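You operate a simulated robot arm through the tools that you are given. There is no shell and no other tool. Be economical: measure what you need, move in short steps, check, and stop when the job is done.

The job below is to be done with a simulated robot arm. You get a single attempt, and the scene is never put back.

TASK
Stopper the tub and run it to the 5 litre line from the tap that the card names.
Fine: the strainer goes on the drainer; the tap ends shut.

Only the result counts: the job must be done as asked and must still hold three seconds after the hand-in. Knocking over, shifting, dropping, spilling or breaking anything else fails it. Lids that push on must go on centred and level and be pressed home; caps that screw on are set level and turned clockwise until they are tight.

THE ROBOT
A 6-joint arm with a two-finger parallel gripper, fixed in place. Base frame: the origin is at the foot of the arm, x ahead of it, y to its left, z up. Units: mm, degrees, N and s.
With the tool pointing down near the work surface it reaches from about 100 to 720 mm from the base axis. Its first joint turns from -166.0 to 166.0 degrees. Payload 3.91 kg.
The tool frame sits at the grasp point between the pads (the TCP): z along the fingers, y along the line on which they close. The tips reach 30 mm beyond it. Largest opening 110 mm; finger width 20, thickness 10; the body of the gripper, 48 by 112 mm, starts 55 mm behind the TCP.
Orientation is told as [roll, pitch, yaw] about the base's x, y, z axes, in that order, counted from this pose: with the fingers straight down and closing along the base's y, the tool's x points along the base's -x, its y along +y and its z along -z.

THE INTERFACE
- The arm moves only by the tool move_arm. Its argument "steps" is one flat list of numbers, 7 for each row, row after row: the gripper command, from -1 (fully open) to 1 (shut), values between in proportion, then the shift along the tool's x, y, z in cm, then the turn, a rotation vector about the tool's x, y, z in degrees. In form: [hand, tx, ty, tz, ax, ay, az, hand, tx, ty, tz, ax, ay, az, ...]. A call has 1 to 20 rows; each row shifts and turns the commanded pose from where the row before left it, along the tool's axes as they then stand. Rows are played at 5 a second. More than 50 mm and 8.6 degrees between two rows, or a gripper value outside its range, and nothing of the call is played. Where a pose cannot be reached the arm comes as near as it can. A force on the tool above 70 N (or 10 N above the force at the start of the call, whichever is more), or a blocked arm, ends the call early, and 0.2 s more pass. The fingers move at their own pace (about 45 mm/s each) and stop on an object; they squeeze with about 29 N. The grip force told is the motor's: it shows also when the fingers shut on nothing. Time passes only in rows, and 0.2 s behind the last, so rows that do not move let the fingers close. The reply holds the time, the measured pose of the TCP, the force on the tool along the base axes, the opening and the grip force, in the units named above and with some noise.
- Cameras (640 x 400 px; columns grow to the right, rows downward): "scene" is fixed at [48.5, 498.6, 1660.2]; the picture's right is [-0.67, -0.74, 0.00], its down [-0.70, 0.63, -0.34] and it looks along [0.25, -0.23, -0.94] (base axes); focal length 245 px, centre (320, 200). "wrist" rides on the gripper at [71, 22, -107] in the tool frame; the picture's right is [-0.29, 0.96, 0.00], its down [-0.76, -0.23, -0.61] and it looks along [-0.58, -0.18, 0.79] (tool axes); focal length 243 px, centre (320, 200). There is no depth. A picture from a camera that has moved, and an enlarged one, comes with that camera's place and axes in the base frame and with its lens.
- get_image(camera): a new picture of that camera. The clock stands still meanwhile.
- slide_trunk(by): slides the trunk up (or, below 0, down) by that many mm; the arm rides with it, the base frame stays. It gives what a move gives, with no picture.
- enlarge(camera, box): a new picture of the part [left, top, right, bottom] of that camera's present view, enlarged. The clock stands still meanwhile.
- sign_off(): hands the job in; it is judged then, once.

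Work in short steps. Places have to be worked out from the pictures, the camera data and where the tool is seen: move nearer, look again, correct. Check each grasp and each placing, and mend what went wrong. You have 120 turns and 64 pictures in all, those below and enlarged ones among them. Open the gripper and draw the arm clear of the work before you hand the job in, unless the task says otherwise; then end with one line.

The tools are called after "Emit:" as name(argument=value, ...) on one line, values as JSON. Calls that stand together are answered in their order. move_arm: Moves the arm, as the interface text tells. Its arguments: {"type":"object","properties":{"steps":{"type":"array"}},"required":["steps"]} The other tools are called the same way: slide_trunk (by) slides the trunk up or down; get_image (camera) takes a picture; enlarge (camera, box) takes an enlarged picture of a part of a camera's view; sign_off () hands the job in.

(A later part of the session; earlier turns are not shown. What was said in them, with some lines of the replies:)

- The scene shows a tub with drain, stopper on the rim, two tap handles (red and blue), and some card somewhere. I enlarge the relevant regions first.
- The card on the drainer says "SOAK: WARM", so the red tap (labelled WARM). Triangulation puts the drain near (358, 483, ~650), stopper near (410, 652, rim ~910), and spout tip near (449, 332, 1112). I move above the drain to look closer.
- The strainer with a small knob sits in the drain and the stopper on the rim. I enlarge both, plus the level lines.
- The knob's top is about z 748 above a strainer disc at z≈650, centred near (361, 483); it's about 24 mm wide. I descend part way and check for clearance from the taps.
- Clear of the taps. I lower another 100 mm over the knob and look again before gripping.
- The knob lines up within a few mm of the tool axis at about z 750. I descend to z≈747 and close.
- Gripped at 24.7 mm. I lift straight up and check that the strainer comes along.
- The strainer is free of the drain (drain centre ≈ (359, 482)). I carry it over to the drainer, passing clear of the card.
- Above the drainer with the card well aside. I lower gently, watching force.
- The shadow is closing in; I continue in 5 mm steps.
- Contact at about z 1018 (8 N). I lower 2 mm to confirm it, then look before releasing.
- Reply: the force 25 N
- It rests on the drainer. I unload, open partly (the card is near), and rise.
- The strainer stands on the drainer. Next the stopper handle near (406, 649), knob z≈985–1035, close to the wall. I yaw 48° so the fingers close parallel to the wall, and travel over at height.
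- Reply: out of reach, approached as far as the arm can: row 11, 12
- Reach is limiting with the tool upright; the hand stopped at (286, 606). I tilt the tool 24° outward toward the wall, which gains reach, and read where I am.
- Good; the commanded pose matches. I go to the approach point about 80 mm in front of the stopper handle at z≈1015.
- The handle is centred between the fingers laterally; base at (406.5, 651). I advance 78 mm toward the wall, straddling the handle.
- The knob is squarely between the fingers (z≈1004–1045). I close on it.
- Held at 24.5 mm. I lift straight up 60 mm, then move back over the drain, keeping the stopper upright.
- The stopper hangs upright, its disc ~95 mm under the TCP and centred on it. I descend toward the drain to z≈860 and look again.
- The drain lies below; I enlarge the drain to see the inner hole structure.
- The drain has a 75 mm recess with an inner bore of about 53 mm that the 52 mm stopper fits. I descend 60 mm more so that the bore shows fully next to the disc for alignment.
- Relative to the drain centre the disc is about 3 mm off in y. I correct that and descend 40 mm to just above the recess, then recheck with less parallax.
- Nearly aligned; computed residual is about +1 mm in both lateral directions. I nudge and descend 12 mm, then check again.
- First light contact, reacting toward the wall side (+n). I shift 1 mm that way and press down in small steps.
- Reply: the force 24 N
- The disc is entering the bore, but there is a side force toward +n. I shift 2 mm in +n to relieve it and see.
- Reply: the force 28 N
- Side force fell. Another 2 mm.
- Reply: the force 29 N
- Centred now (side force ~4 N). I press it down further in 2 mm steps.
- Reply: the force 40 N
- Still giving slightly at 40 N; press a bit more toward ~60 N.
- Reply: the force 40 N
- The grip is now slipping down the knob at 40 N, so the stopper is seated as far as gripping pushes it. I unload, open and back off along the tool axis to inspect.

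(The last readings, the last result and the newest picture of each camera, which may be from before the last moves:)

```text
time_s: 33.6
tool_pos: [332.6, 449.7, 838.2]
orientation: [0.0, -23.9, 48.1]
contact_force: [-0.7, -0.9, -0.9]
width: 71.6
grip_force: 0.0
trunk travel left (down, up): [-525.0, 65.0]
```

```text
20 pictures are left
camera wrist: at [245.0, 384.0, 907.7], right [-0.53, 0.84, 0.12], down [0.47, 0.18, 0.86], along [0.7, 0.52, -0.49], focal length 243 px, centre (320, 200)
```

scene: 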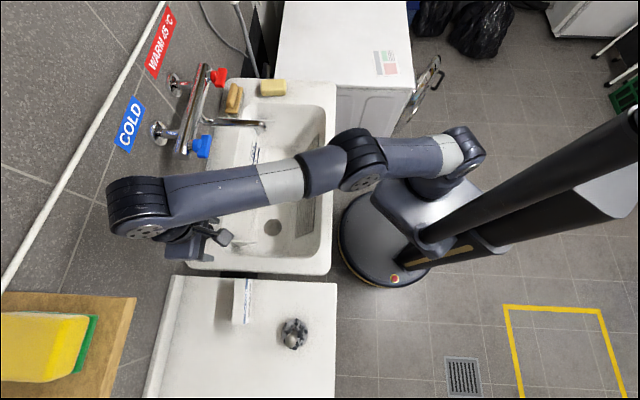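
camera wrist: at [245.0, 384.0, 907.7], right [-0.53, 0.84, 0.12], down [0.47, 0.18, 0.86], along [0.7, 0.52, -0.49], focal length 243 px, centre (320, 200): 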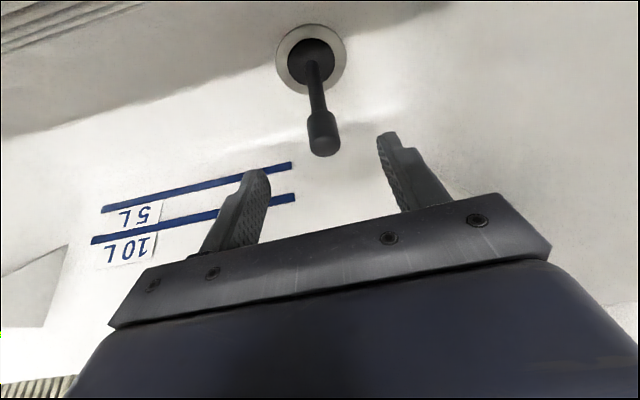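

Stopper is upright in the bore. To be sure it's pressed home, I straighten the tool, close the fingers, and press on the knob top vertically.

Emit:
move_arm(steps=[1, 0, 0, -2, 0, 0, 0, 1, 0, 0, -2, 0, 0, 0, 1, 0, 0, 0, 0, 8, 0, 1, 0, 0, 0, 0, 8, 0, 1, 0, 0, 0, 0, 8, 0, 1, -2.9, 0, 0, 0, 0, 0, 1, -2.9, 0, 0, 0, 0, 0, 1, 0, 0, 0, 0, 0, 0])

Emit:
get_image(camera="wrist")

```text
time_s: 35.4
tool_pos: [361.8, 482.6, 871.8]
orientation: [0.0, 0.1, 48.0]
contact_force: [0.1, 0.6, -0.7]
width: 0.0
grip_force: 29.1
trunk travel left (down, up): [-525.0, 65.0]
```

```text
19 pictures are left
camera wrist: at [297.7, 444.2, 980.1], right [-0.52, 0.86, 0.0], down [0.68, 0.41, 0.61], along [0.52, 0.31, -0.79], focal length 243 px, centre (320, 200)
```

wrist: 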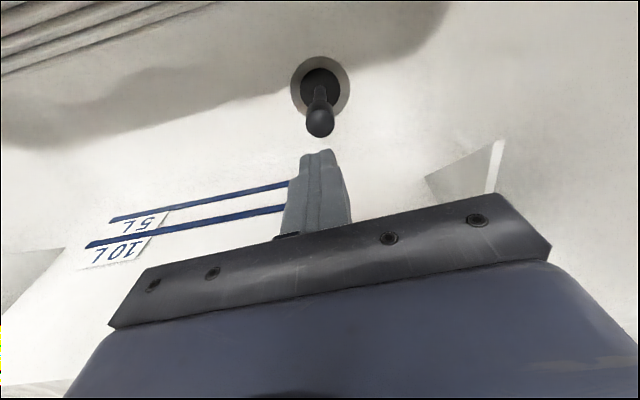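

Well aligned above the knob. I descend and press in small steps; the 70 N stop guards it.

Emit:
move_arm(steps=[1, 0, 0, 2.5, 0, 0, 0, 1, 0, 0, 2.5, 0, 0, 0, 1, 0, 0, 0.5, 0, 0, 0, 1, 0, 0, 0.5, 0, 0, 0, 1, 0, 0, 0.5, 0, 0, 0, 1, 0, 0, 0.5, 0, 0, 0, 1, 0, 0, 0.5, 0, 0, 0])

```text
time_s: 37.0
tool_pos: [361.6, 483.0, 806.1]
orientation: [0.1, -0.7, 48.0]
contact_force: [-6.2, -8.9, 55.0]
width: 0.2
grip_force: 29.5
trunk travel left (down, up): [-525.0, 65.0]
```

Pressing at 55 N with the tip blocked at z≈776. One more small push, to see whether it moves.

Emit:
move_arm(steps=[1, 0, 0, 0.2, 0, 0, 0, 1, 0, 0, 0, 0, 0, 0])

```text
time_s: 37.5
tool_pos: [362.2, 483.3, 806.0]
orientation: [0.0, -0.9, 48.0]
contact_force: [-10.3, -15.8, 34.7]
width: 0.0
grip_force: 29.0
trunk travel left (down, up): [-525.0, 65.0]
stopped in row 2: the force on the tool passed its limit (the readings are from after the stop); the commanded pose is now the measured one
```

The stopper doesn't give any further: seated. Now I raise the hand clear, retreat toward the front of the tap, and tilt to look at the red handle (estimated near (640, 340, 1145)).

Emit:
move_arm(steps=[1, 0, 0, -4.5, 0, 0, 0, 1, 0, 0, -4.6, 0, 0, 0, 1, 0, 0, -4.6, 0, 0, 0, 1, 0, 0, -4.6, 0, 0, 0, 1, 0, 0, -4.6, 0, 0, 0, 1, 0, 0, -4.6, 0, 0, 0, 1, 0, 0, -4.6, 0, 0, 0, 1, 0, 0, -4.6, 0, 0, 0, 1, 0, 0, -4.6, 0, 0, 0, 1, 2.48, -3.53, 0, 0, 0, 0, 1, 2.48, -3.53, 0, 0, 0, 0, 1, 2.48, -3.53, 0, 0, 0, 0, 1, 2.48, -3.53, 0, 0, 0, 0, 1, 2.48, -3.53, 0, 0, 0, 0, 1, 2.48, -3.53, 0, 0, 0, 0, 0.2, 0, 0, 0, 0, -8.4, 0, 0.2, 0, 0, 0, 0, -8.4, 0, 0.2, 0, 0, 0, 0, -8.4, 0, 0.2, 0, 0, 0, 0, -8.4, 0, 0.2, 0, 0, 0, 0, -8.4, 0])

Emit:
get_image(camera="wrist")

Emit:
get_image(camera="scene")

```text
time_s: 41.7
tool_pos: [417.9, 229.1, 1213.0]
orientation: [0.0, -42.6, 47.9]
contact_force: [-0.4, 0.1, 0.0]
width: 44.0
grip_force: 0.0
trunk travel left (down, up): [-525.0, 65.0]
```

```text
18 pictures are left
camera wrist: at [319.3, 150.8, 1244.4], right [-0.57, 0.8, 0.2], down [0.27, -0.05, 0.96], along [0.78, 0.6, -0.19], focal length 243 px, centre (320, 200)
```

wrist: 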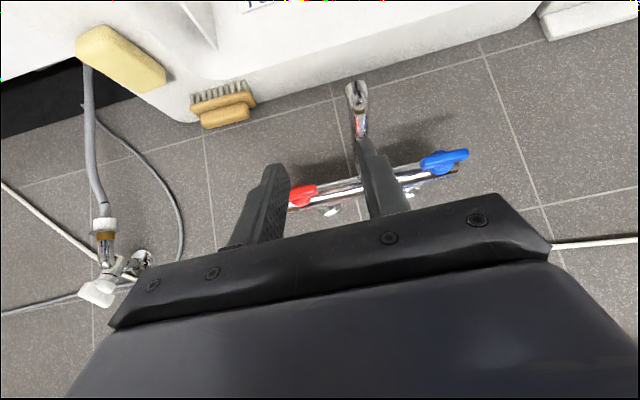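

```text
17 pictures are left
```

scene: 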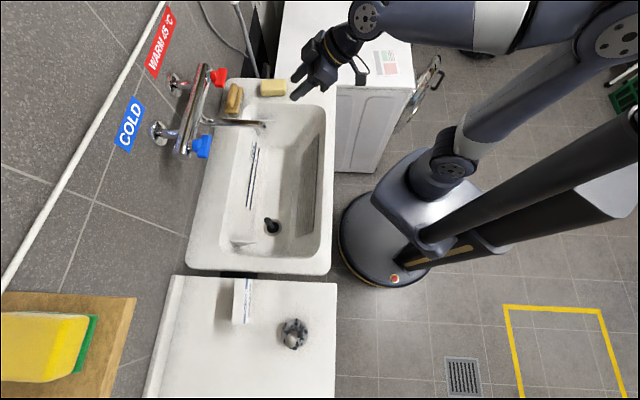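

Both views agree: blue handle ≈ (471, 491, 1159), red ≈ (608, 345, 1163). The stopper stands in the drain. I step the hand aside along +u-free view and enlarge the handles.

Emit:
move_arm(steps=[0.2, -1, -3.5, 0, 0, 0, 0, 0.2, -1, -3.5, 0, 0, 0, 0, 0.2, 0, 0, 0, 0, 0, 0])

Emit:
enlarge(camera="wrist", box=[280, 60, 504, 200])

```text
time_s: 42.5
tool_pos: [482.1, 191.3, 1226.5]
orientation: [0.2, -42.7, 48.1]
contact_force: [-0.2, 0.0, 0.2]
width: 44.1
grip_force: 0.0
trunk travel left (down, up): [-525.0, 65.0]
```

```text
2.86 times, centred on (392, 130) of wrist
camera zoom: at [381.9, 114.0, 1258.2], right [-0.57, 0.8, 0.2], down [0.27, -0.05, 0.96], along [0.78, 0.6, -0.19], focal length 693 px, centre (114, 400)
```

zoom: 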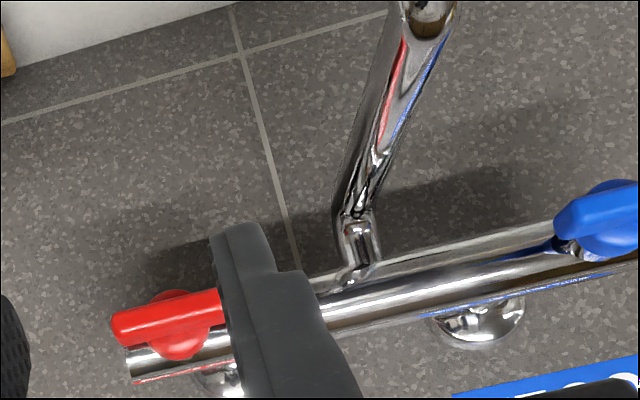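

The red handle is a bar lying horizontal across a round hub, facing into the room. I'll approach it front-on: pitch the tool to horizontal along the wall normal with the fingers wide open.

Emit:
move_arm(steps=[-0.6, 0, 0, 0, 0, -8, 0, -0.6, 0, 0, 0, 0, -8, 0, -0.6, 0, 0, 0, 0, -8, 0, -0.6, 0, 0, 0, 0, -8, 0, -0.6, 0, 0, 0, 0, -8, 0, -0.6, 0, 0, 0, 0, -8, 0, -0.6, 0, 0, 0, 0, 0, 0])

```text
time_s: 44.1
tool_pos: [481.1, 192.1, 1226.6]
orientation: [171.9, -89.3, -123.7]
contact_force: [0.7, -0.8, 0.7]
width: 88.3
grip_force: 0.0
trunk travel left (down, up): [-525.0, 65.0]
```

Tool is horizontal. I move to about 120 mm in front of the red handle and look.

Emit:
move_arm(steps=[-0.6, 2.12, 0.26, 2.63, 0, 0, 0, -0.6, 2.12, 0.26, 2.63, 0, 0, 0, -0.6, 2.12, 0.26, 2.63, 0, 0, 0, -0.6, 0, 0, 0, 0, 0, 0])

Emit:
get_image(camera="wrist")

```text
time_s: 45.1
tool_pos: [528.5, 259.0, 1163.5]
orientation: [169.3, -89.4, -121.3]
contact_force: [-0.3, 0.5, 0.1]
width: 88.0
grip_force: 0.1
trunk travel left (down, up): [-525.0, 65.0]
```

```text
15 pictures are left
camera wrist: at [441.3, 194.3, 1091.8], right [-0.71, 0.64, 0.29], down [-0.24, -0.61, 0.75], along [0.66, 0.47, 0.59], focal length 243 px, centre (320, 200)
```

wrist: 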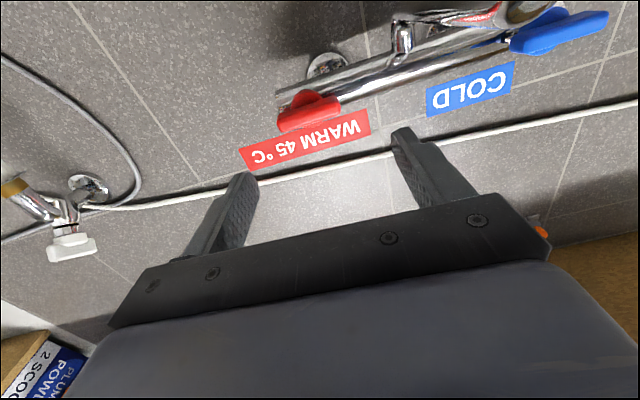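

I enlarge the red handle to see its exact shape.

Emit:
enlarge(camera="wrist", box=[260, 75, 372, 145])

```text
5.71 times, centred on (316, 110) of wrist
camera zoom: at [441.3, 194.3, 1091.8], right [-0.71, 0.64, 0.29], down [-0.24, -0.61, 0.75], along [0.66, 0.47, 0.59], focal length 1386 px, centre (343, 714)
```

zoom: 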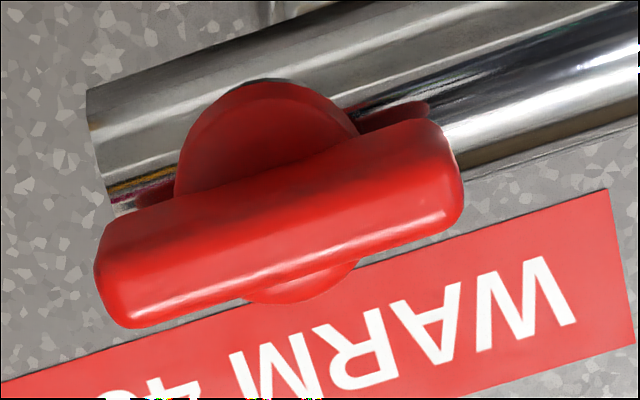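

The handle is a symmetric 60 mm paddle centred at ≈ (610, 337, 1160); the tap bar runs at 45°, so I correct yaw by 3° and advance ~97 mm so the fingertips straddle the paddle's ends.

Emit:
move_arm(steps=[-0.6, 0, 0, 0, 3, 0, 0, -0.6, 0.08, -0.06, 2.4, 0, 0, 0, -0.6, 0.08, -0.06, 2.4, 0, 0, 0, -0.6, 0.08, -0.06, 2.4, 0, 0, 0, -0.6, 0.08, -0.06, 2.4, 0, 0, 0, -0.6, 0, 0, 0, 0, 0, 0])

Emit:
get_image(camera="wrist")

```text
time_s: 46.5
tool_pos: [600.0, 325.5, 1160.1]
orientation: [166.7, -89.4, -121.7]
contact_force: [0.4, -0.5, -0.3]
width: 88.1
grip_force: 0.2
trunk travel left (down, up): [-525.0, 65.0]
```

```text
13 pictures are left
camera wrist: at [509.1, 266.2, 1089.0], right [-0.68, 0.67, 0.29], down [-0.27, -0.6, 0.75], along [0.68, 0.43, 0.59], focal length 243 px, centre (320, 200)
```

wrist: 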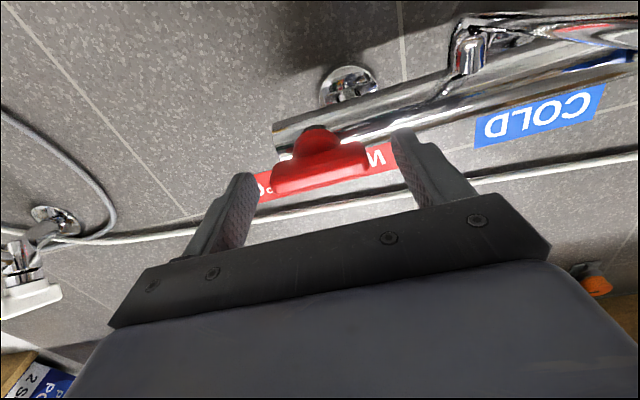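

The paddle sits between the fingers, centred and about 13 mm past the TCP. I close on its ends.

Emit:
move_arm(steps=[1, 0, 0, 0.3, 0, 0, 0, 1, 0, 0, 0, 0, 0, 0, 1, 0, 0, 0, 0, 0, 0, 1, 0, 0, 0, 0, 0, 0])

```text
time_s: 47.5
tool_pos: [601.7, 327.8, 1161.3]
orientation: [164.2, -89.4, -119.2]
contact_force: [6.5, -1.5, 1.5]
width: 59.7
grip_force: 45.0
trunk travel left (down, up): [-525.0, 65.0]
```

Gripped at 59.7 mm. I turn counter-clockwise as seen from the front (negative about the tool axis) by 32° and read the response.

Emit:
move_arm(steps=[1, 0, -0.1, 0, 0, 0, 0, 1, 0, 0, 0, 0, 0, -8, 1, 0, 0, 0, 0, 0, -8, 1, 0, 0, 0, 0, 0, -8, 1, 0, 0, 0, 0, 0, -8])

Emit:
enlarge(camera="scene", box=[180, 60, 340, 160])

```text
time_s: 48.5
tool_pos: [604.3, 328.4, 1162.7]
orientation: [-84.6, -67.0, 132.8]
contact_force: [-25.2, 25.5, -8.2]
width: 61.2
grip_force: 45.0
out of reach, approached as far as the arm can: row 4, 5
trunk travel left (down, up): [-525.0, 65.0]
stopped in row 5: the force on the tool passed its limit (the readings are from after the stop); the commanded pose is now the measured one
```

```text
4.00 times, centred on (260, 110) of scene
camera zoom: at [48.5, 498.6, 1660.2], right [-0.67, -0.74, 0.0], down [-0.7, 0.63, -0.34], along [0.25, -0.23, -0.94], focal length 980 px, centre (560, 560)
```

zoom: 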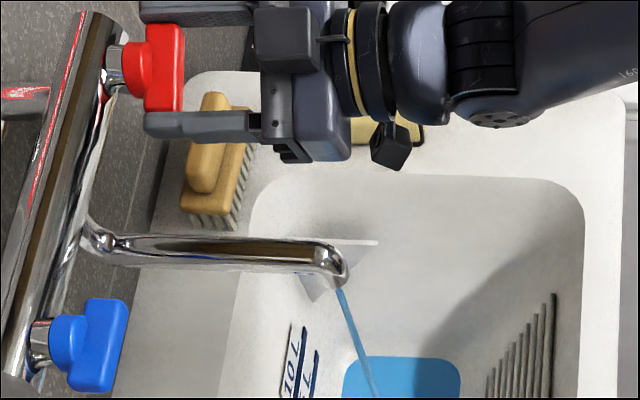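

Water runs from the spout, so counter-clockwise opens it. The roll is near the arm's limit, but the tap is part open. I hold for 1 s and view the level.

Emit:
move_arm(steps=[1, 0, 0, 0, 0, 0, 0, 1, 0, 0, 0, 0, 0, 0, 1, 0, 0, 0, 0, 0, 0, 1, 0, 0, 0, 0, 0, 0, 1, 0, 0, 0, 0, 0, 0])

Emit:
enlarge(camera="scene", box=[210, 110, 338, 240])

```text
time_s: 49.7
tool_pos: [604.2, 327.7, 1161.2]
orientation: [-84.2, -66.8, 132.2]
contact_force: [-36.3, 30.0, -16.0]
width: 60.9
grip_force: 45.0
trunk travel left (down, up): [-525.0, 65.0]
```

```text
3.08 times, centred on (274, 175) of scene
camera zoom: at [48.5, 498.6, 1660.2], right [-0.67, -0.74, 0.0], down [-0.7, 0.63, -0.34], along [0.25, -0.23, -0.94], focal length 754 px, centre (462, 277)
```

zoom: 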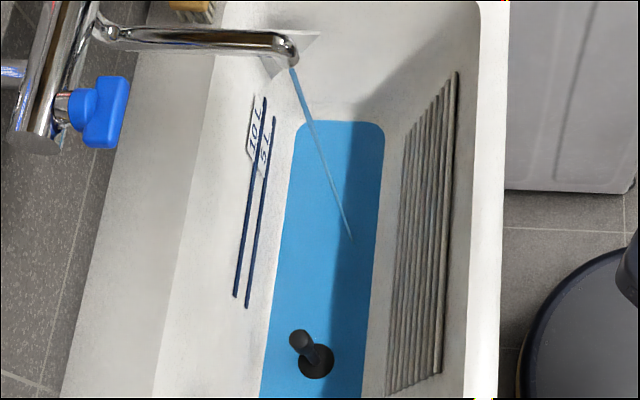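

The tub floor is covered and the stopper holds; the water edge is ~21 px (zoomed) from the 5 L line. I hold 3 s more to measure the rate.

Emit:
move_arm(steps=[1, 0, 0, 0, 0, 0, 0, 1, 0, 0, 0, 0, 0, 0, 1, 0, 0, 0, 0, 0, 0, 1, 0, 0, 0, 0, 0, 0, 1, 0, 0, 0, 0, 0, 0, 1, 0, 0, 0, 0, 0, 0, 1, 0, 0, 0, 0, 0, 0, 1, 0, 0, 0, 0, 0, 0, 1, 0, 0, 0, 0, 0, 0, 1, 0, 0, 0, 0, 0, 0, 1, 0, 0, 0, 0, 0, 0, 1, 0, 0, 0, 0, 0, 0, 1, 0, 0, 0, 0, 0, 0, 1, 0, 0, 0, 0, 0, 0, 1, 0, 0, 0, 0, 0, 0])

Emit:
enlarge(camera="scene", box=[210, 110, 338, 240])

```text
time_s: 52.9
tool_pos: [603.9, 328.8, 1161.7]
orientation: [-84.3, -66.9, 132.1]
contact_force: [-34.0, 28.5, -17.3]
width: 61.1
grip_force: 44.9
trunk travel left (down, up): [-525.0, 65.0]
```

```text
3.08 times, centred on (274, 175) of scene
camera zoom: at [48.5, 498.6, 1660.2], right [-0.67, -0.74, 0.0], down [-0.7, 0.63, -0.34], along [0.25, -0.23, -0.94], focal length 754 px, centre (462, 277)
```

zoom: 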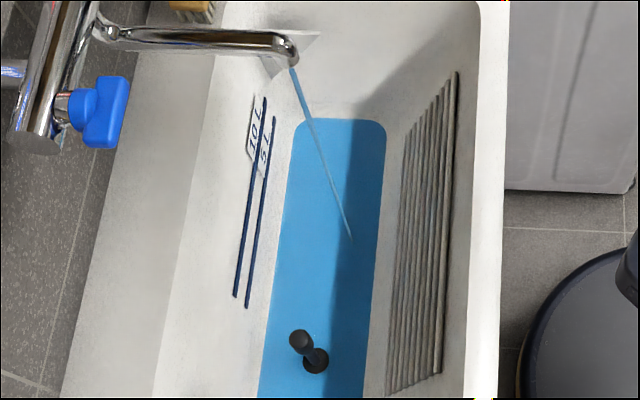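

Rate is slow (~2 px in 3 s), which suits precision. I keep holding.

Emit:
move_arm(steps=[1, 0, 0, 0, 0, 0, 0, 1, 0, 0, 0, 0, 0, 0, 1, 0, 0, 0, 0, 0, 0, 1, 0, 0, 0, 0, 0, 0, 1, 0, 0, 0, 0, 0, 0, 1, 0, 0, 0, 0, 0, 0, 1, 0, 0, 0, 0, 0, 0, 1, 0, 0, 0, 0, 0, 0, 1, 0, 0, 0, 0, 0, 0, 1, 0, 0, 0, 0, 0, 0, 1, 0, 0, 0, 0, 0, 0, 1, 0, 0, 0, 0, 0, 0, 1, 0, 0, 0, 0, 0, 0, 1, 0, 0, 0, 0, 0, 0, 1, 0, 0, 0, 0, 0, 0, 1, 0, 0, 0, 0, 0, 0, 1, 0, 0, 0, 0, 0, 0, 1, 0, 0, 0, 0, 0, 0, 1, 0, 0, 0, 0, 0, 0, 1, 0, 0, 0, 0, 0, 0])

Emit:
move_arm(steps=[1, 0, 0, 0, 0, 0, 0, 1, 0, 0, 0, 0, 0, 0, 1, 0, 0, 0, 0, 0, 0, 1, 0, 0, 0, 0, 0, 0, 1, 0, 0, 0, 0, 0, 0, 1, 0, 0, 0, 0, 0, 0, 1, 0, 0, 0, 0, 0, 0, 1, 0, 0, 0, 0, 0, 0, 1, 0, 0, 0, 0, 0, 0, 1, 0, 0, 0, 0, 0, 0, 1, 0, 0, 0, 0, 0, 0, 1, 0, 0, 0, 0, 0, 0, 1, 0, 0, 0, 0, 0, 0, 1, 0, 0, 0, 0, 0, 0, 1, 0, 0, 0, 0, 0, 0, 1, 0, 0, 0, 0, 0, 0, 1, 0, 0, 0, 0, 0, 0, 1, 0, 0, 0, 0, 0, 0, 1, 0, 0, 0, 0, 0, 0, 1, 0, 0, 0, 0, 0, 0])

Emit:
enlarge(camera="scene", box=[210, 110, 338, 240])

```text
time_s: 57.1
tool_pos: [603.1, 327.7, 1162.5]
orientation: [-84.3, -67.0, 132.2]
contact_force: [-35.9, 28.3, -17.5]
width: 60.9
grip_force: 45.2
trunk travel left (down, up): [-525.0, 65.0]
```

```text
time_s: 61.3
tool_pos: [604.1, 328.5, 1163.2]
orientation: [-84.4, -67.0, 132.2]
contact_force: [-34.8, 27.6, -16.6]
width: 60.9
grip_force: 45.4
trunk travel left (down, up): [-525.0, 65.0]
```

```text
3.08 times, centred on (274, 175) of scene
camera zoom: at [48.5, 498.6, 1660.2], right [-0.67, -0.74, 0.0], down [-0.7, 0.63, -0.34], along [0.25, -0.23, -0.94], focal length 754 px, centre (462, 277)
```

zoom: 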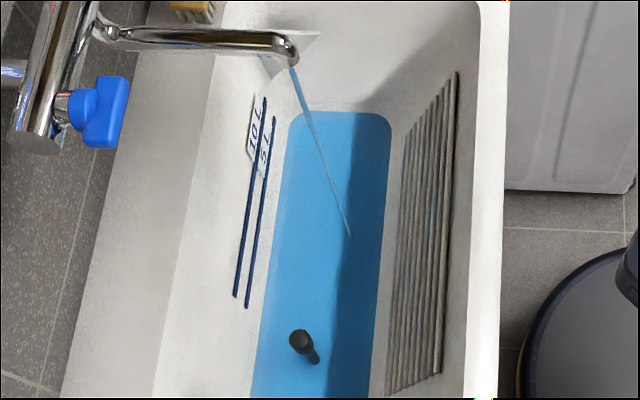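

Gap to the 5 L line went from ~21 to ~15 px in 11 s; about 15–18 s remain. I hold ~8.5 s more and look.

Emit:
move_arm(steps=[1, 0, 0, 0, 0, 0, 0, 1, 0, 0, 0, 0, 0, 0, 1, 0, 0, 0, 0, 0, 0, 1, 0, 0, 0, 0, 0, 0, 1, 0, 0, 0, 0, 0, 0, 1, 0, 0, 0, 0, 0, 0, 1, 0, 0, 0, 0, 0, 0, 1, 0, 0, 0, 0, 0, 0, 1, 0, 0, 0, 0, 0, 0, 1, 0, 0, 0, 0, 0, 0, 1, 0, 0, 0, 0, 0, 0, 1, 0, 0, 0, 0, 0, 0, 1, 0, 0, 0, 0, 0, 0, 1, 0, 0, 0, 0, 0, 0, 1, 0, 0, 0, 0, 0, 0, 1, 0, 0, 0, 0, 0, 0, 1, 0, 0, 0, 0, 0, 0, 1, 0, 0, 0, 0, 0, 0, 1, 0, 0, 0, 0, 0, 0, 1, 0, 0, 0, 0, 0, 0])

Emit:
move_arm(steps=[1, 0, 0, 0, 0, 0, 0, 1, 0, 0, 0, 0, 0, 0, 1, 0, 0, 0, 0, 0, 0, 1, 0, 0, 0, 0, 0, 0, 1, 0, 0, 0, 0, 0, 0, 1, 0, 0, 0, 0, 0, 0, 1, 0, 0, 0, 0, 0, 0, 1, 0, 0, 0, 0, 0, 0, 1, 0, 0, 0, 0, 0, 0, 1, 0, 0, 0, 0, 0, 0, 1, 0, 0, 0, 0, 0, 0, 1, 0, 0, 0, 0, 0, 0, 1, 0, 0, 0, 0, 0, 0, 1, 0, 0, 0, 0, 0, 0, 1, 0, 0, 0, 0, 0, 0, 1, 0, 0, 0, 0, 0, 0, 1, 0, 0, 0, 0, 0, 0, 1, 0, 0, 0, 0, 0, 0, 1, 0, 0, 0, 0, 0, 0, 1, 0, 0, 0, 0, 0, 0])

Emit:
enlarge(camera="scene", box=[240, 140, 288, 214])

```text
time_s: 65.5
tool_pos: [602.7, 328.4, 1161.7]
orientation: [-84.3, -67.0, 132.3]
contact_force: [-34.9, 28.3, -18.0]
width: 60.9
grip_force: 44.7
trunk travel left (down, up): [-525.0, 65.0]
```

```text
time_s: 69.7
tool_pos: [603.4, 329.1, 1162.8]
orientation: [-84.3, -67.1, 132.2]
contact_force: [-35.0, 28.4, -17.4]
width: 60.8
grip_force: 45.7
trunk travel left (down, up): [-525.0, 65.0]
```

```text
5.41 times, centred on (264, 177) of scene
camera zoom: at [48.5, 498.6, 1660.2], right [-0.67, -0.74, 0.0], down [-0.7, 0.63, -0.34], along [0.25, -0.23, -0.94], focal length 1325 px, centre (623, 324)
```

zoom: 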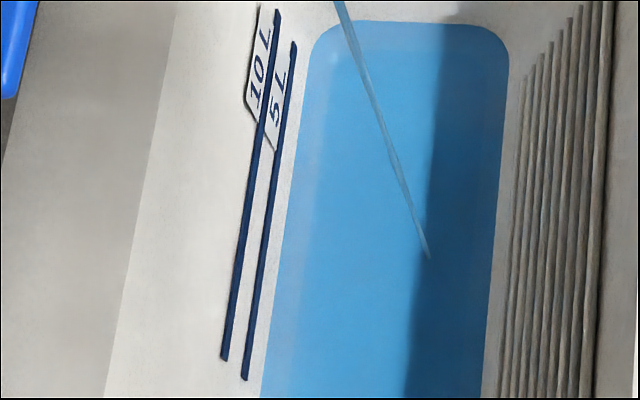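

Gap now ~17 px at this larger scale (rate ≈1.15 px/s). I hold 8.4 s more and look again.

Emit:
move_arm(steps=[1, 0, 0, 0, 0, 0, 0, 1, 0, 0, 0, 0, 0, 0, 1, 0, 0, 0, 0, 0, 0, 1, 0, 0, 0, 0, 0, 0, 1, 0, 0, 0, 0, 0, 0, 1, 0, 0, 0, 0, 0, 0, 1, 0, 0, 0, 0, 0, 0, 1, 0, 0, 0, 0, 0, 0, 1, 0, 0, 0, 0, 0, 0, 1, 0, 0, 0, 0, 0, 0, 1, 0, 0, 0, 0, 0, 0, 1, 0, 0, 0, 0, 0, 0, 1, 0, 0, 0, 0, 0, 0, 1, 0, 0, 0, 0, 0, 0, 1, 0, 0, 0, 0, 0, 0, 1, 0, 0, 0, 0, 0, 0, 1, 0, 0, 0, 0, 0, 0, 1, 0, 0, 0, 0, 0, 0, 1, 0, 0, 0, 0, 0, 0, 1, 0, 0, 0, 0, 0, 0])

Emit:
move_arm(steps=[1, 0, 0, 0, 0, 0, 0, 1, 0, 0, 0, 0, 0, 0, 1, 0, 0, 0, 0, 0, 0, 1, 0, 0, 0, 0, 0, 0, 1, 0, 0, 0, 0, 0, 0, 1, 0, 0, 0, 0, 0, 0, 1, 0, 0, 0, 0, 0, 0, 1, 0, 0, 0, 0, 0, 0, 1, 0, 0, 0, 0, 0, 0, 1, 0, 0, 0, 0, 0, 0, 1, 0, 0, 0, 0, 0, 0, 1, 0, 0, 0, 0, 0, 0, 1, 0, 0, 0, 0, 0, 0, 1, 0, 0, 0, 0, 0, 0, 1, 0, 0, 0, 0, 0, 0, 1, 0, 0, 0, 0, 0, 0, 1, 0, 0, 0, 0, 0, 0, 1, 0, 0, 0, 0, 0, 0, 1, 0, 0, 0, 0, 0, 0, 1, 0, 0, 0, 0, 0, 0])

Emit:
enlarge(camera="scene", box=[240, 140, 288, 214])

```text
time_s: 73.9
tool_pos: [604.4, 328.8, 1163.0]
orientation: [-84.3, -67.0, 132.2]
contact_force: [-34.8, 29.7, -17.4]
width: 61.1
grip_force: 45.2
trunk travel left (down, up): [-525.0, 65.0]
```

```text
time_s: 78.1
tool_pos: [603.4, 328.9, 1162.2]
orientation: [-84.3, -67.1, 132.1]
contact_force: [-35.0, 28.6, -18.0]
width: 61.0
grip_force: 44.7
trunk travel left (down, up): [-525.0, 65.0]
```

```text
5.41 times, centred on (264, 177) of scene
camera zoom: at [48.5, 498.6, 1660.2], right [-0.67, -0.74, 0.0], down [-0.7, 0.63, -0.34], along [0.25, -0.23, -0.94], focal length 1325 px, centre (623, 324)
```

zoom: 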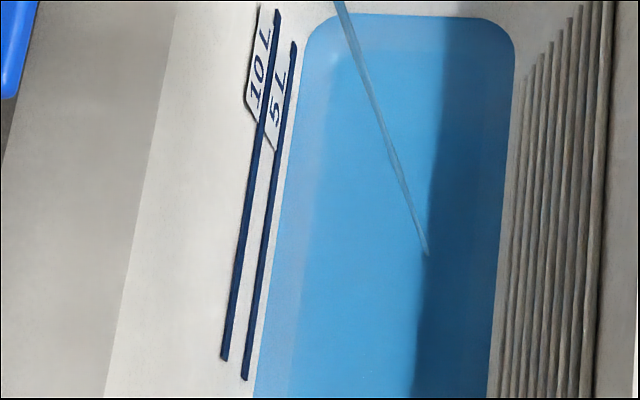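

Water edge is at ~256 px vs line centre 246 (rate ≈0.85 px/s). Hold another 8.4 s.

Emit:
move_arm(steps=[1, 0, 0, 0, 0, 0, 0, 1, 0, 0, 0, 0, 0, 0, 1, 0, 0, 0, 0, 0, 0, 1, 0, 0, 0, 0, 0, 0, 1, 0, 0, 0, 0, 0, 0, 1, 0, 0, 0, 0, 0, 0, 1, 0, 0, 0, 0, 0, 0, 1, 0, 0, 0, 0, 0, 0, 1, 0, 0, 0, 0, 0, 0, 1, 0, 0, 0, 0, 0, 0, 1, 0, 0, 0, 0, 0, 0, 1, 0, 0, 0, 0, 0, 0, 1, 0, 0, 0, 0, 0, 0, 1, 0, 0, 0, 0, 0, 0, 1, 0, 0, 0, 0, 0, 0, 1, 0, 0, 0, 0, 0, 0, 1, 0, 0, 0, 0, 0, 0, 1, 0, 0, 0, 0, 0, 0, 1, 0, 0, 0, 0, 0, 0, 1, 0, 0, 0, 0, 0, 0])

Emit:
move_arm(steps=[1, 0, 0, 0, 0, 0, 0, 1, 0, 0, 0, 0, 0, 0, 1, 0, 0, 0, 0, 0, 0, 1, 0, 0, 0, 0, 0, 0, 1, 0, 0, 0, 0, 0, 0, 1, 0, 0, 0, 0, 0, 0, 1, 0, 0, 0, 0, 0, 0, 1, 0, 0, 0, 0, 0, 0, 1, 0, 0, 0, 0, 0, 0, 1, 0, 0, 0, 0, 0, 0, 1, 0, 0, 0, 0, 0, 0, 1, 0, 0, 0, 0, 0, 0, 1, 0, 0, 0, 0, 0, 0, 1, 0, 0, 0, 0, 0, 0, 1, 0, 0, 0, 0, 0, 0, 1, 0, 0, 0, 0, 0, 0, 1, 0, 0, 0, 0, 0, 0, 1, 0, 0, 0, 0, 0, 0, 1, 0, 0, 0, 0, 0, 0, 1, 0, 0, 0, 0, 0, 0])

Emit:
enlarge(camera="scene", box=[240, 175, 272, 225])

```text
time_s: 82.3
tool_pos: [603.8, 327.5, 1162.5]
orientation: [-84.3, -66.9, 132.3]
contact_force: [-35.8, 27.3, -16.7]
width: 60.9
grip_force: 44.9
trunk travel left (down, up): [-525.0, 65.0]
```

```text
time_s: 86.5
tool_pos: [603.4, 328.3, 1162.6]
orientation: [-84.3, -67.0, 132.2]
contact_force: [-35.2, 28.5, -18.5]
width: 60.9
grip_force: 45.0
trunk travel left (down, up): [-525.0, 65.0]
```

```text
8.00 times, centred on (256, 200) of scene
camera zoom: at [48.5, 498.6, 1660.2], right [-0.67, -0.74, 0.0], down [-0.7, 0.63, -0.34], along [0.25, -0.23, -0.94], focal length 1961 px, centre (832, 200)
```

zoom: 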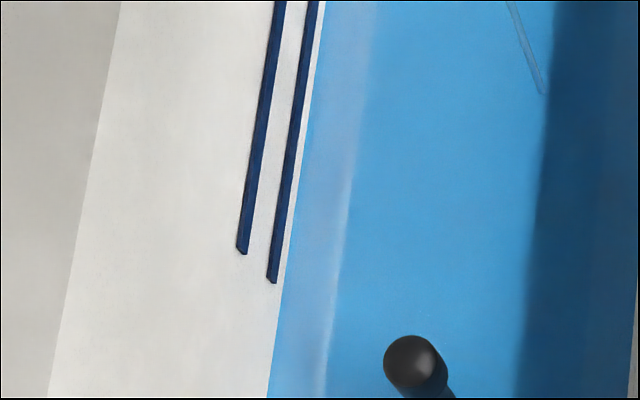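

Edge ≈286 vs line centre 273 at this scale (≈1.25 px/s). I hold ~7 s more, then look.

Emit:
move_arm(steps=[1, 0, 0, 0, 0, 0, 0, 1, 0, 0, 0, 0, 0, 0, 1, 0, 0, 0, 0, 0, 0, 1, 0, 0, 0, 0, 0, 0, 1, 0, 0, 0, 0, 0, 0, 1, 0, 0, 0, 0, 0, 0, 1, 0, 0, 0, 0, 0, 0, 1, 0, 0, 0, 0, 0, 0, 1, 0, 0, 0, 0, 0, 0, 1, 0, 0, 0, 0, 0, 0, 1, 0, 0, 0, 0, 0, 0, 1, 0, 0, 0, 0, 0, 0, 1, 0, 0, 0, 0, 0, 0, 1, 0, 0, 0, 0, 0, 0, 1, 0, 0, 0, 0, 0, 0, 1, 0, 0, 0, 0, 0, 0, 1, 0, 0, 0, 0, 0, 0, 1, 0, 0, 0, 0, 0, 0, 1, 0, 0, 0, 0, 0, 0, 1, 0, 0, 0, 0, 0, 0])

Emit:
move_arm(steps=[1, 0, 0, 0, 0, 0, 0, 1, 0, 0, 0, 0, 0, 0, 1, 0, 0, 0, 0, 0, 0, 1, 0, 0, 0, 0, 0, 0, 1, 0, 0, 0, 0, 0, 0, 1, 0, 0, 0, 0, 0, 0, 1, 0, 0, 0, 0, 0, 0, 1, 0, 0, 0, 0, 0, 0, 1, 0, 0, 0, 0, 0, 0, 1, 0, 0, 0, 0, 0, 0, 1, 0, 0, 0, 0, 0, 0, 1, 0, 0, 0, 0, 0, 0, 1, 0, 0, 0, 0, 0, 0])

Emit:
enlarge(camera="scene", box=[240, 175, 272, 225])

```text
time_s: 90.7
tool_pos: [603.5, 326.9, 1160.8]
orientation: [-84.4, -67.0, 132.2]
contact_force: [-33.5, 29.1, -16.4]
width: 60.9
grip_force: 44.8
trunk travel left (down, up): [-525.0, 65.0]
```

```text
time_s: 93.5
tool_pos: [605.3, 328.6, 1162.3]
orientation: [-84.3, -67.0, 132.2]
contact_force: [-34.7, 28.8, -17.4]
width: 61.0
grip_force: 44.9
trunk travel left (down, up): [-525.0, 65.0]
```

```text
8.00 times, centred on (256, 200) of scene
camera zoom: at [48.5, 498.6, 1660.2], right [-0.67, -0.74, 0.0], down [-0.7, 0.63, -0.34], along [0.25, -0.23, -0.94], focal length 1961 px, centre (832, 200)
```

zoom: 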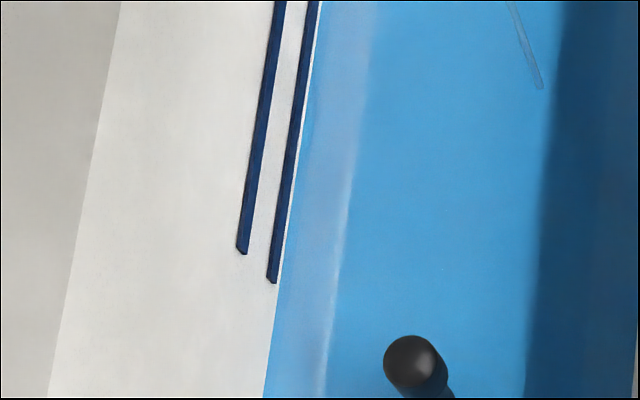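

Edge ≈280 vs line centre 272, at ~0.7 px/s; about 10 s to go. I hold 8.4 s and check.

Emit:
move_arm(steps=[1, 0, 0, 0, 0, 0, 0, 1, 0, 0, 0, 0, 0, 0, 1, 0, 0, 0, 0, 0, 0, 1, 0, 0, 0, 0, 0, 0, 1, 0, 0, 0, 0, 0, 0, 1, 0, 0, 0, 0, 0, 0, 1, 0, 0, 0, 0, 0, 0, 1, 0, 0, 0, 0, 0, 0, 1, 0, 0, 0, 0, 0, 0, 1, 0, 0, 0, 0, 0, 0, 1, 0, 0, 0, 0, 0, 0, 1, 0, 0, 0, 0, 0, 0, 1, 0, 0, 0, 0, 0, 0, 1, 0, 0, 0, 0, 0, 0, 1, 0, 0, 0, 0, 0, 0, 1, 0, 0, 0, 0, 0, 0, 1, 0, 0, 0, 0, 0, 0, 1, 0, 0, 0, 0, 0, 0, 1, 0, 0, 0, 0, 0, 0, 1, 0, 0, 0, 0, 0, 0])

Emit:
move_arm(steps=[1, 0, 0, 0, 0, 0, 0, 1, 0, 0, 0, 0, 0, 0, 1, 0, 0, 0, 0, 0, 0, 1, 0, 0, 0, 0, 0, 0, 1, 0, 0, 0, 0, 0, 0, 1, 0, 0, 0, 0, 0, 0, 1, 0, 0, 0, 0, 0, 0, 1, 0, 0, 0, 0, 0, 0, 1, 0, 0, 0, 0, 0, 0, 1, 0, 0, 0, 0, 0, 0, 1, 0, 0, 0, 0, 0, 0, 1, 0, 0, 0, 0, 0, 0, 1, 0, 0, 0, 0, 0, 0, 1, 0, 0, 0, 0, 0, 0, 1, 0, 0, 0, 0, 0, 0, 1, 0, 0, 0, 0, 0, 0, 1, 0, 0, 0, 0, 0, 0, 1, 0, 0, 0, 0, 0, 0, 1, 0, 0, 0, 0, 0, 0, 1, 0, 0, 0, 0, 0, 0])

Emit:
enlarge(camera="scene", box=[240, 175, 272, 225])

```text
time_s: 97.7
tool_pos: [603.1, 328.0, 1163.1]
orientation: [-84.3, -66.9, 132.2]
contact_force: [-34.3, 29.0, -17.9]
width: 60.9
grip_force: 45.1
trunk travel left (down, up): [-525.0, 65.0]
```

```text
time_s: 101.9
tool_pos: [604.4, 329.1, 1162.1]
orientation: [-84.3, -67.0, 132.1]
contact_force: [-33.7, 28.9, -16.5]
width: 60.7
grip_force: 45.0
trunk travel left (down, up): [-525.0, 65.0]
```

```text
8.00 times, centred on (256, 200) of scene
camera zoom: at [48.5, 498.6, 1660.2], right [-0.67, -0.74, 0.0], down [-0.7, 0.63, -0.34], along [0.25, -0.23, -0.94], focal length 1961 px, centre (832, 200)
```

zoom: 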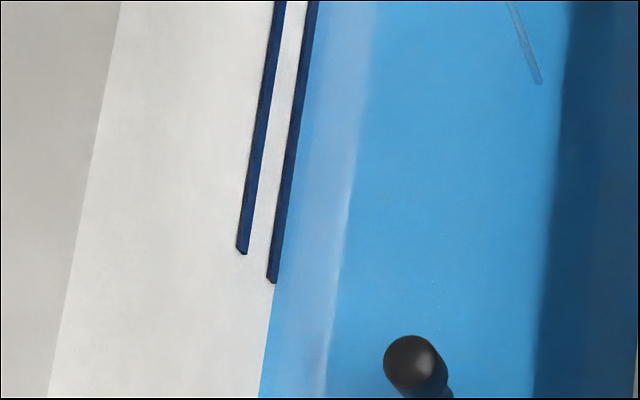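

Water now touches the lower edge of the 5 L line; the centre is ~4 px (≈6–8 s) away. I hold ~5 s more.

Emit:
move_arm(steps=[1, 0, 0, 0, 0, 0, 0, 1, 0, 0, 0, 0, 0, 0, 1, 0, 0, 0, 0, 0, 0, 1, 0, 0, 0, 0, 0, 0, 1, 0, 0, 0, 0, 0, 0, 1, 0, 0, 0, 0, 0, 0, 1, 0, 0, 0, 0, 0, 0, 1, 0, 0, 0, 0, 0, 0, 1, 0, 0, 0, 0, 0, 0, 1, 0, 0, 0, 0, 0, 0, 1, 0, 0, 0, 0, 0, 0, 1, 0, 0, 0, 0, 0, 0, 1, 0, 0, 0, 0, 0, 0, 1, 0, 0, 0, 0, 0, 0, 1, 0, 0, 0, 0, 0, 0, 1, 0, 0, 0, 0, 0, 0, 1, 0, 0, 0, 0, 0, 0, 1, 0, 0, 0, 0, 0, 0, 1, 0, 0, 0, 0, 0, 0, 1, 0, 0, 0, 0, 0, 0])

Emit:
move_arm(steps=[1, 0, 0, 0, 0, 0, 0, 1, 0, 0, 0, 0, 0, 0, 1, 0, 0, 0, 0, 0, 8, 1, 0, 0, 0, 0, 0, 8, 1, 0, 0, 0, 0, 0, 8, 1, 0, 0, 0, 0, 0, 0])

Emit:
enlarge(camera="scene", box=[180, 70, 340, 240])

```text
time_s: 106.1
tool_pos: [604.0, 327.7, 1162.4]
orientation: [-84.3, -67.0, 132.2]
contact_force: [-34.1, 29.6, -17.8]
width: 60.6
grip_force: 45.2
trunk travel left (down, up): [-525.0, 65.0]
```

```text
time_s: 107.5
tool_pos: [603.8, 327.2, 1163.4]
orientation: [25.3, -87.7, 22.0]
contact_force: [-35.0, 24.7, -13.8]
width: 60.7
grip_force: 45.2
trunk travel left (down, up): [-525.0, 65.0]
```

```text
2.35 times, centred on (260, 155) of scene
camera zoom: at [48.5, 498.6, 1660.2], right [-0.67, -0.74, 0.0], down [-0.7, 0.63, -0.34], along [0.25, -0.23, -0.94], focal length 577 px, centre (461, 306)
```

zoom: 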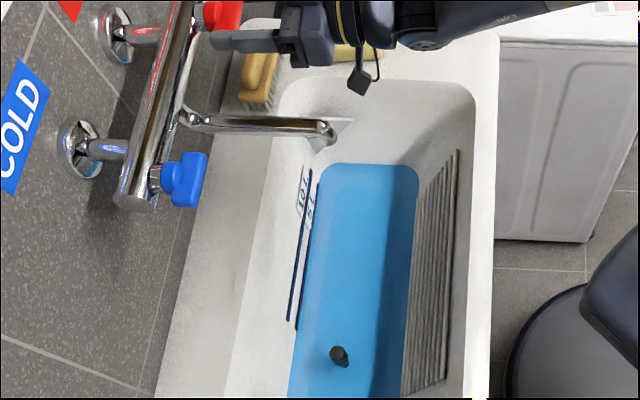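

The stream has stopped. I turn 3° more to make sure it's shut and relieve the side load (about 6 mm toward +u), then check the level.

Emit:
move_arm(steps=[1, 0, 0.3, 0, 0, 0, 3, 1, 0, 0.3, 0, 0, 0, 0, 1, 0, 0, 0, 0, 0, 0])

Emit:
enlarge(camera="scene", box=[240, 175, 272, 225])

```text
time_s: 108.3
tool_pos: [604.4, 328.2, 1165.4]
orientation: [64.5, -85.3, -17.4]
contact_force: [-11.1, 18.9, -5.7]
width: 61.2
grip_force: 44.7
trunk travel left (down, up): [-525.0, 65.0]
```

```text
8.00 times, centred on (256, 200) of scene
camera zoom: at [48.5, 498.6, 1660.2], right [-0.67, -0.74, 0.0], down [-0.7, 0.63, -0.34], along [0.25, -0.23, -0.94], focal length 1961 px, centre (832, 200)
```

zoom: 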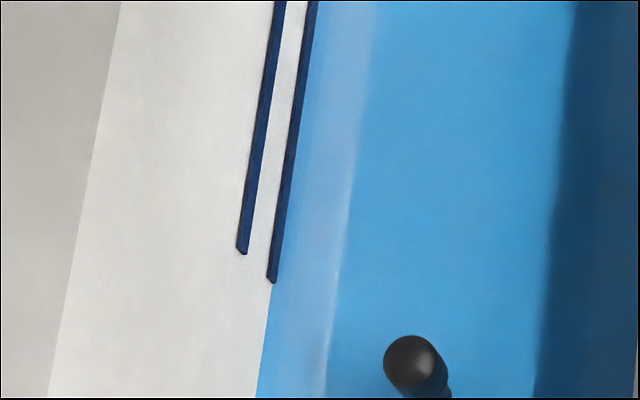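

The stream is off and the water edge meets the middle of the 5 L line. I open the fingers and back straight away from the tap.

Emit:
move_arm(steps=[-0.6, 0, 0, 0, 0, 0, 0, -0.6, 0, 0, 0, 0, 0, 0, -0.6, 0, 0, -1, 0, 0, 0, -0.6, 0, 0, -3, 0, 0, 0, -0.6, 0, 0, -4, 0, 0, 0, -0.6, 0, 0, -4, 0, 0, 0, -0.6, -3, 0, 0, 0, 0, 0, -0.6, -3, 0, 0, 0, 0, 0])

Emit:
get_image(camera="scene")

```text
time_s: 110.1
tool_pos: [526.4, 235.3, 1227.8]
orientation: [65.5, -85.1, -18.5]
contact_force: [0.9, 0.0, -0.2]
width: 88.1
grip_force: 0.1
trunk travel left (down, up): [-525.0, 65.0]
```

```text
1 pictures are left
```

scene: 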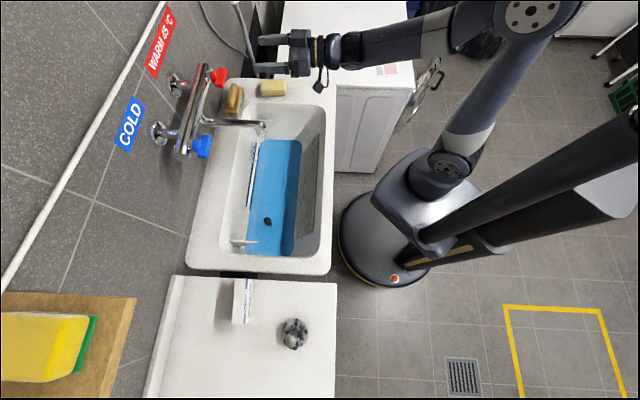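

Everything is in place. One last enlarged look at the red handle, spout and water before handing in.

Emit:
enlarge(camera="scene", box=[190, 60, 318, 214])

```text
2.60 times, centred on (254, 137) of scene
camera zoom: at [48.5, 498.6, 1660.2], right [-0.67, -0.74, 0.0], down [-0.7, 0.63, -0.34], along [0.25, -0.23, -0.94], focal length 637 px, centre (491, 364)
```

zoom: 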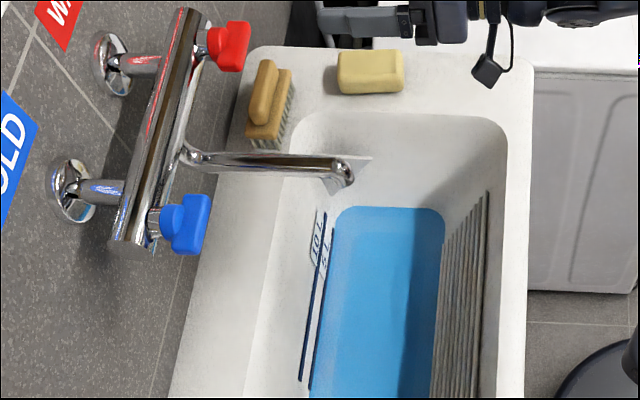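

The tap is shut with no stream, the water sits at the 5 L line, and the arm is clear. I hand in.

Emit:
sign_off()

```text
The job is handed in.
```

The tub is stoppered and filled to the 5 litre line from the warm tap the card names; the tap is shut and the strainer is on the drainer.
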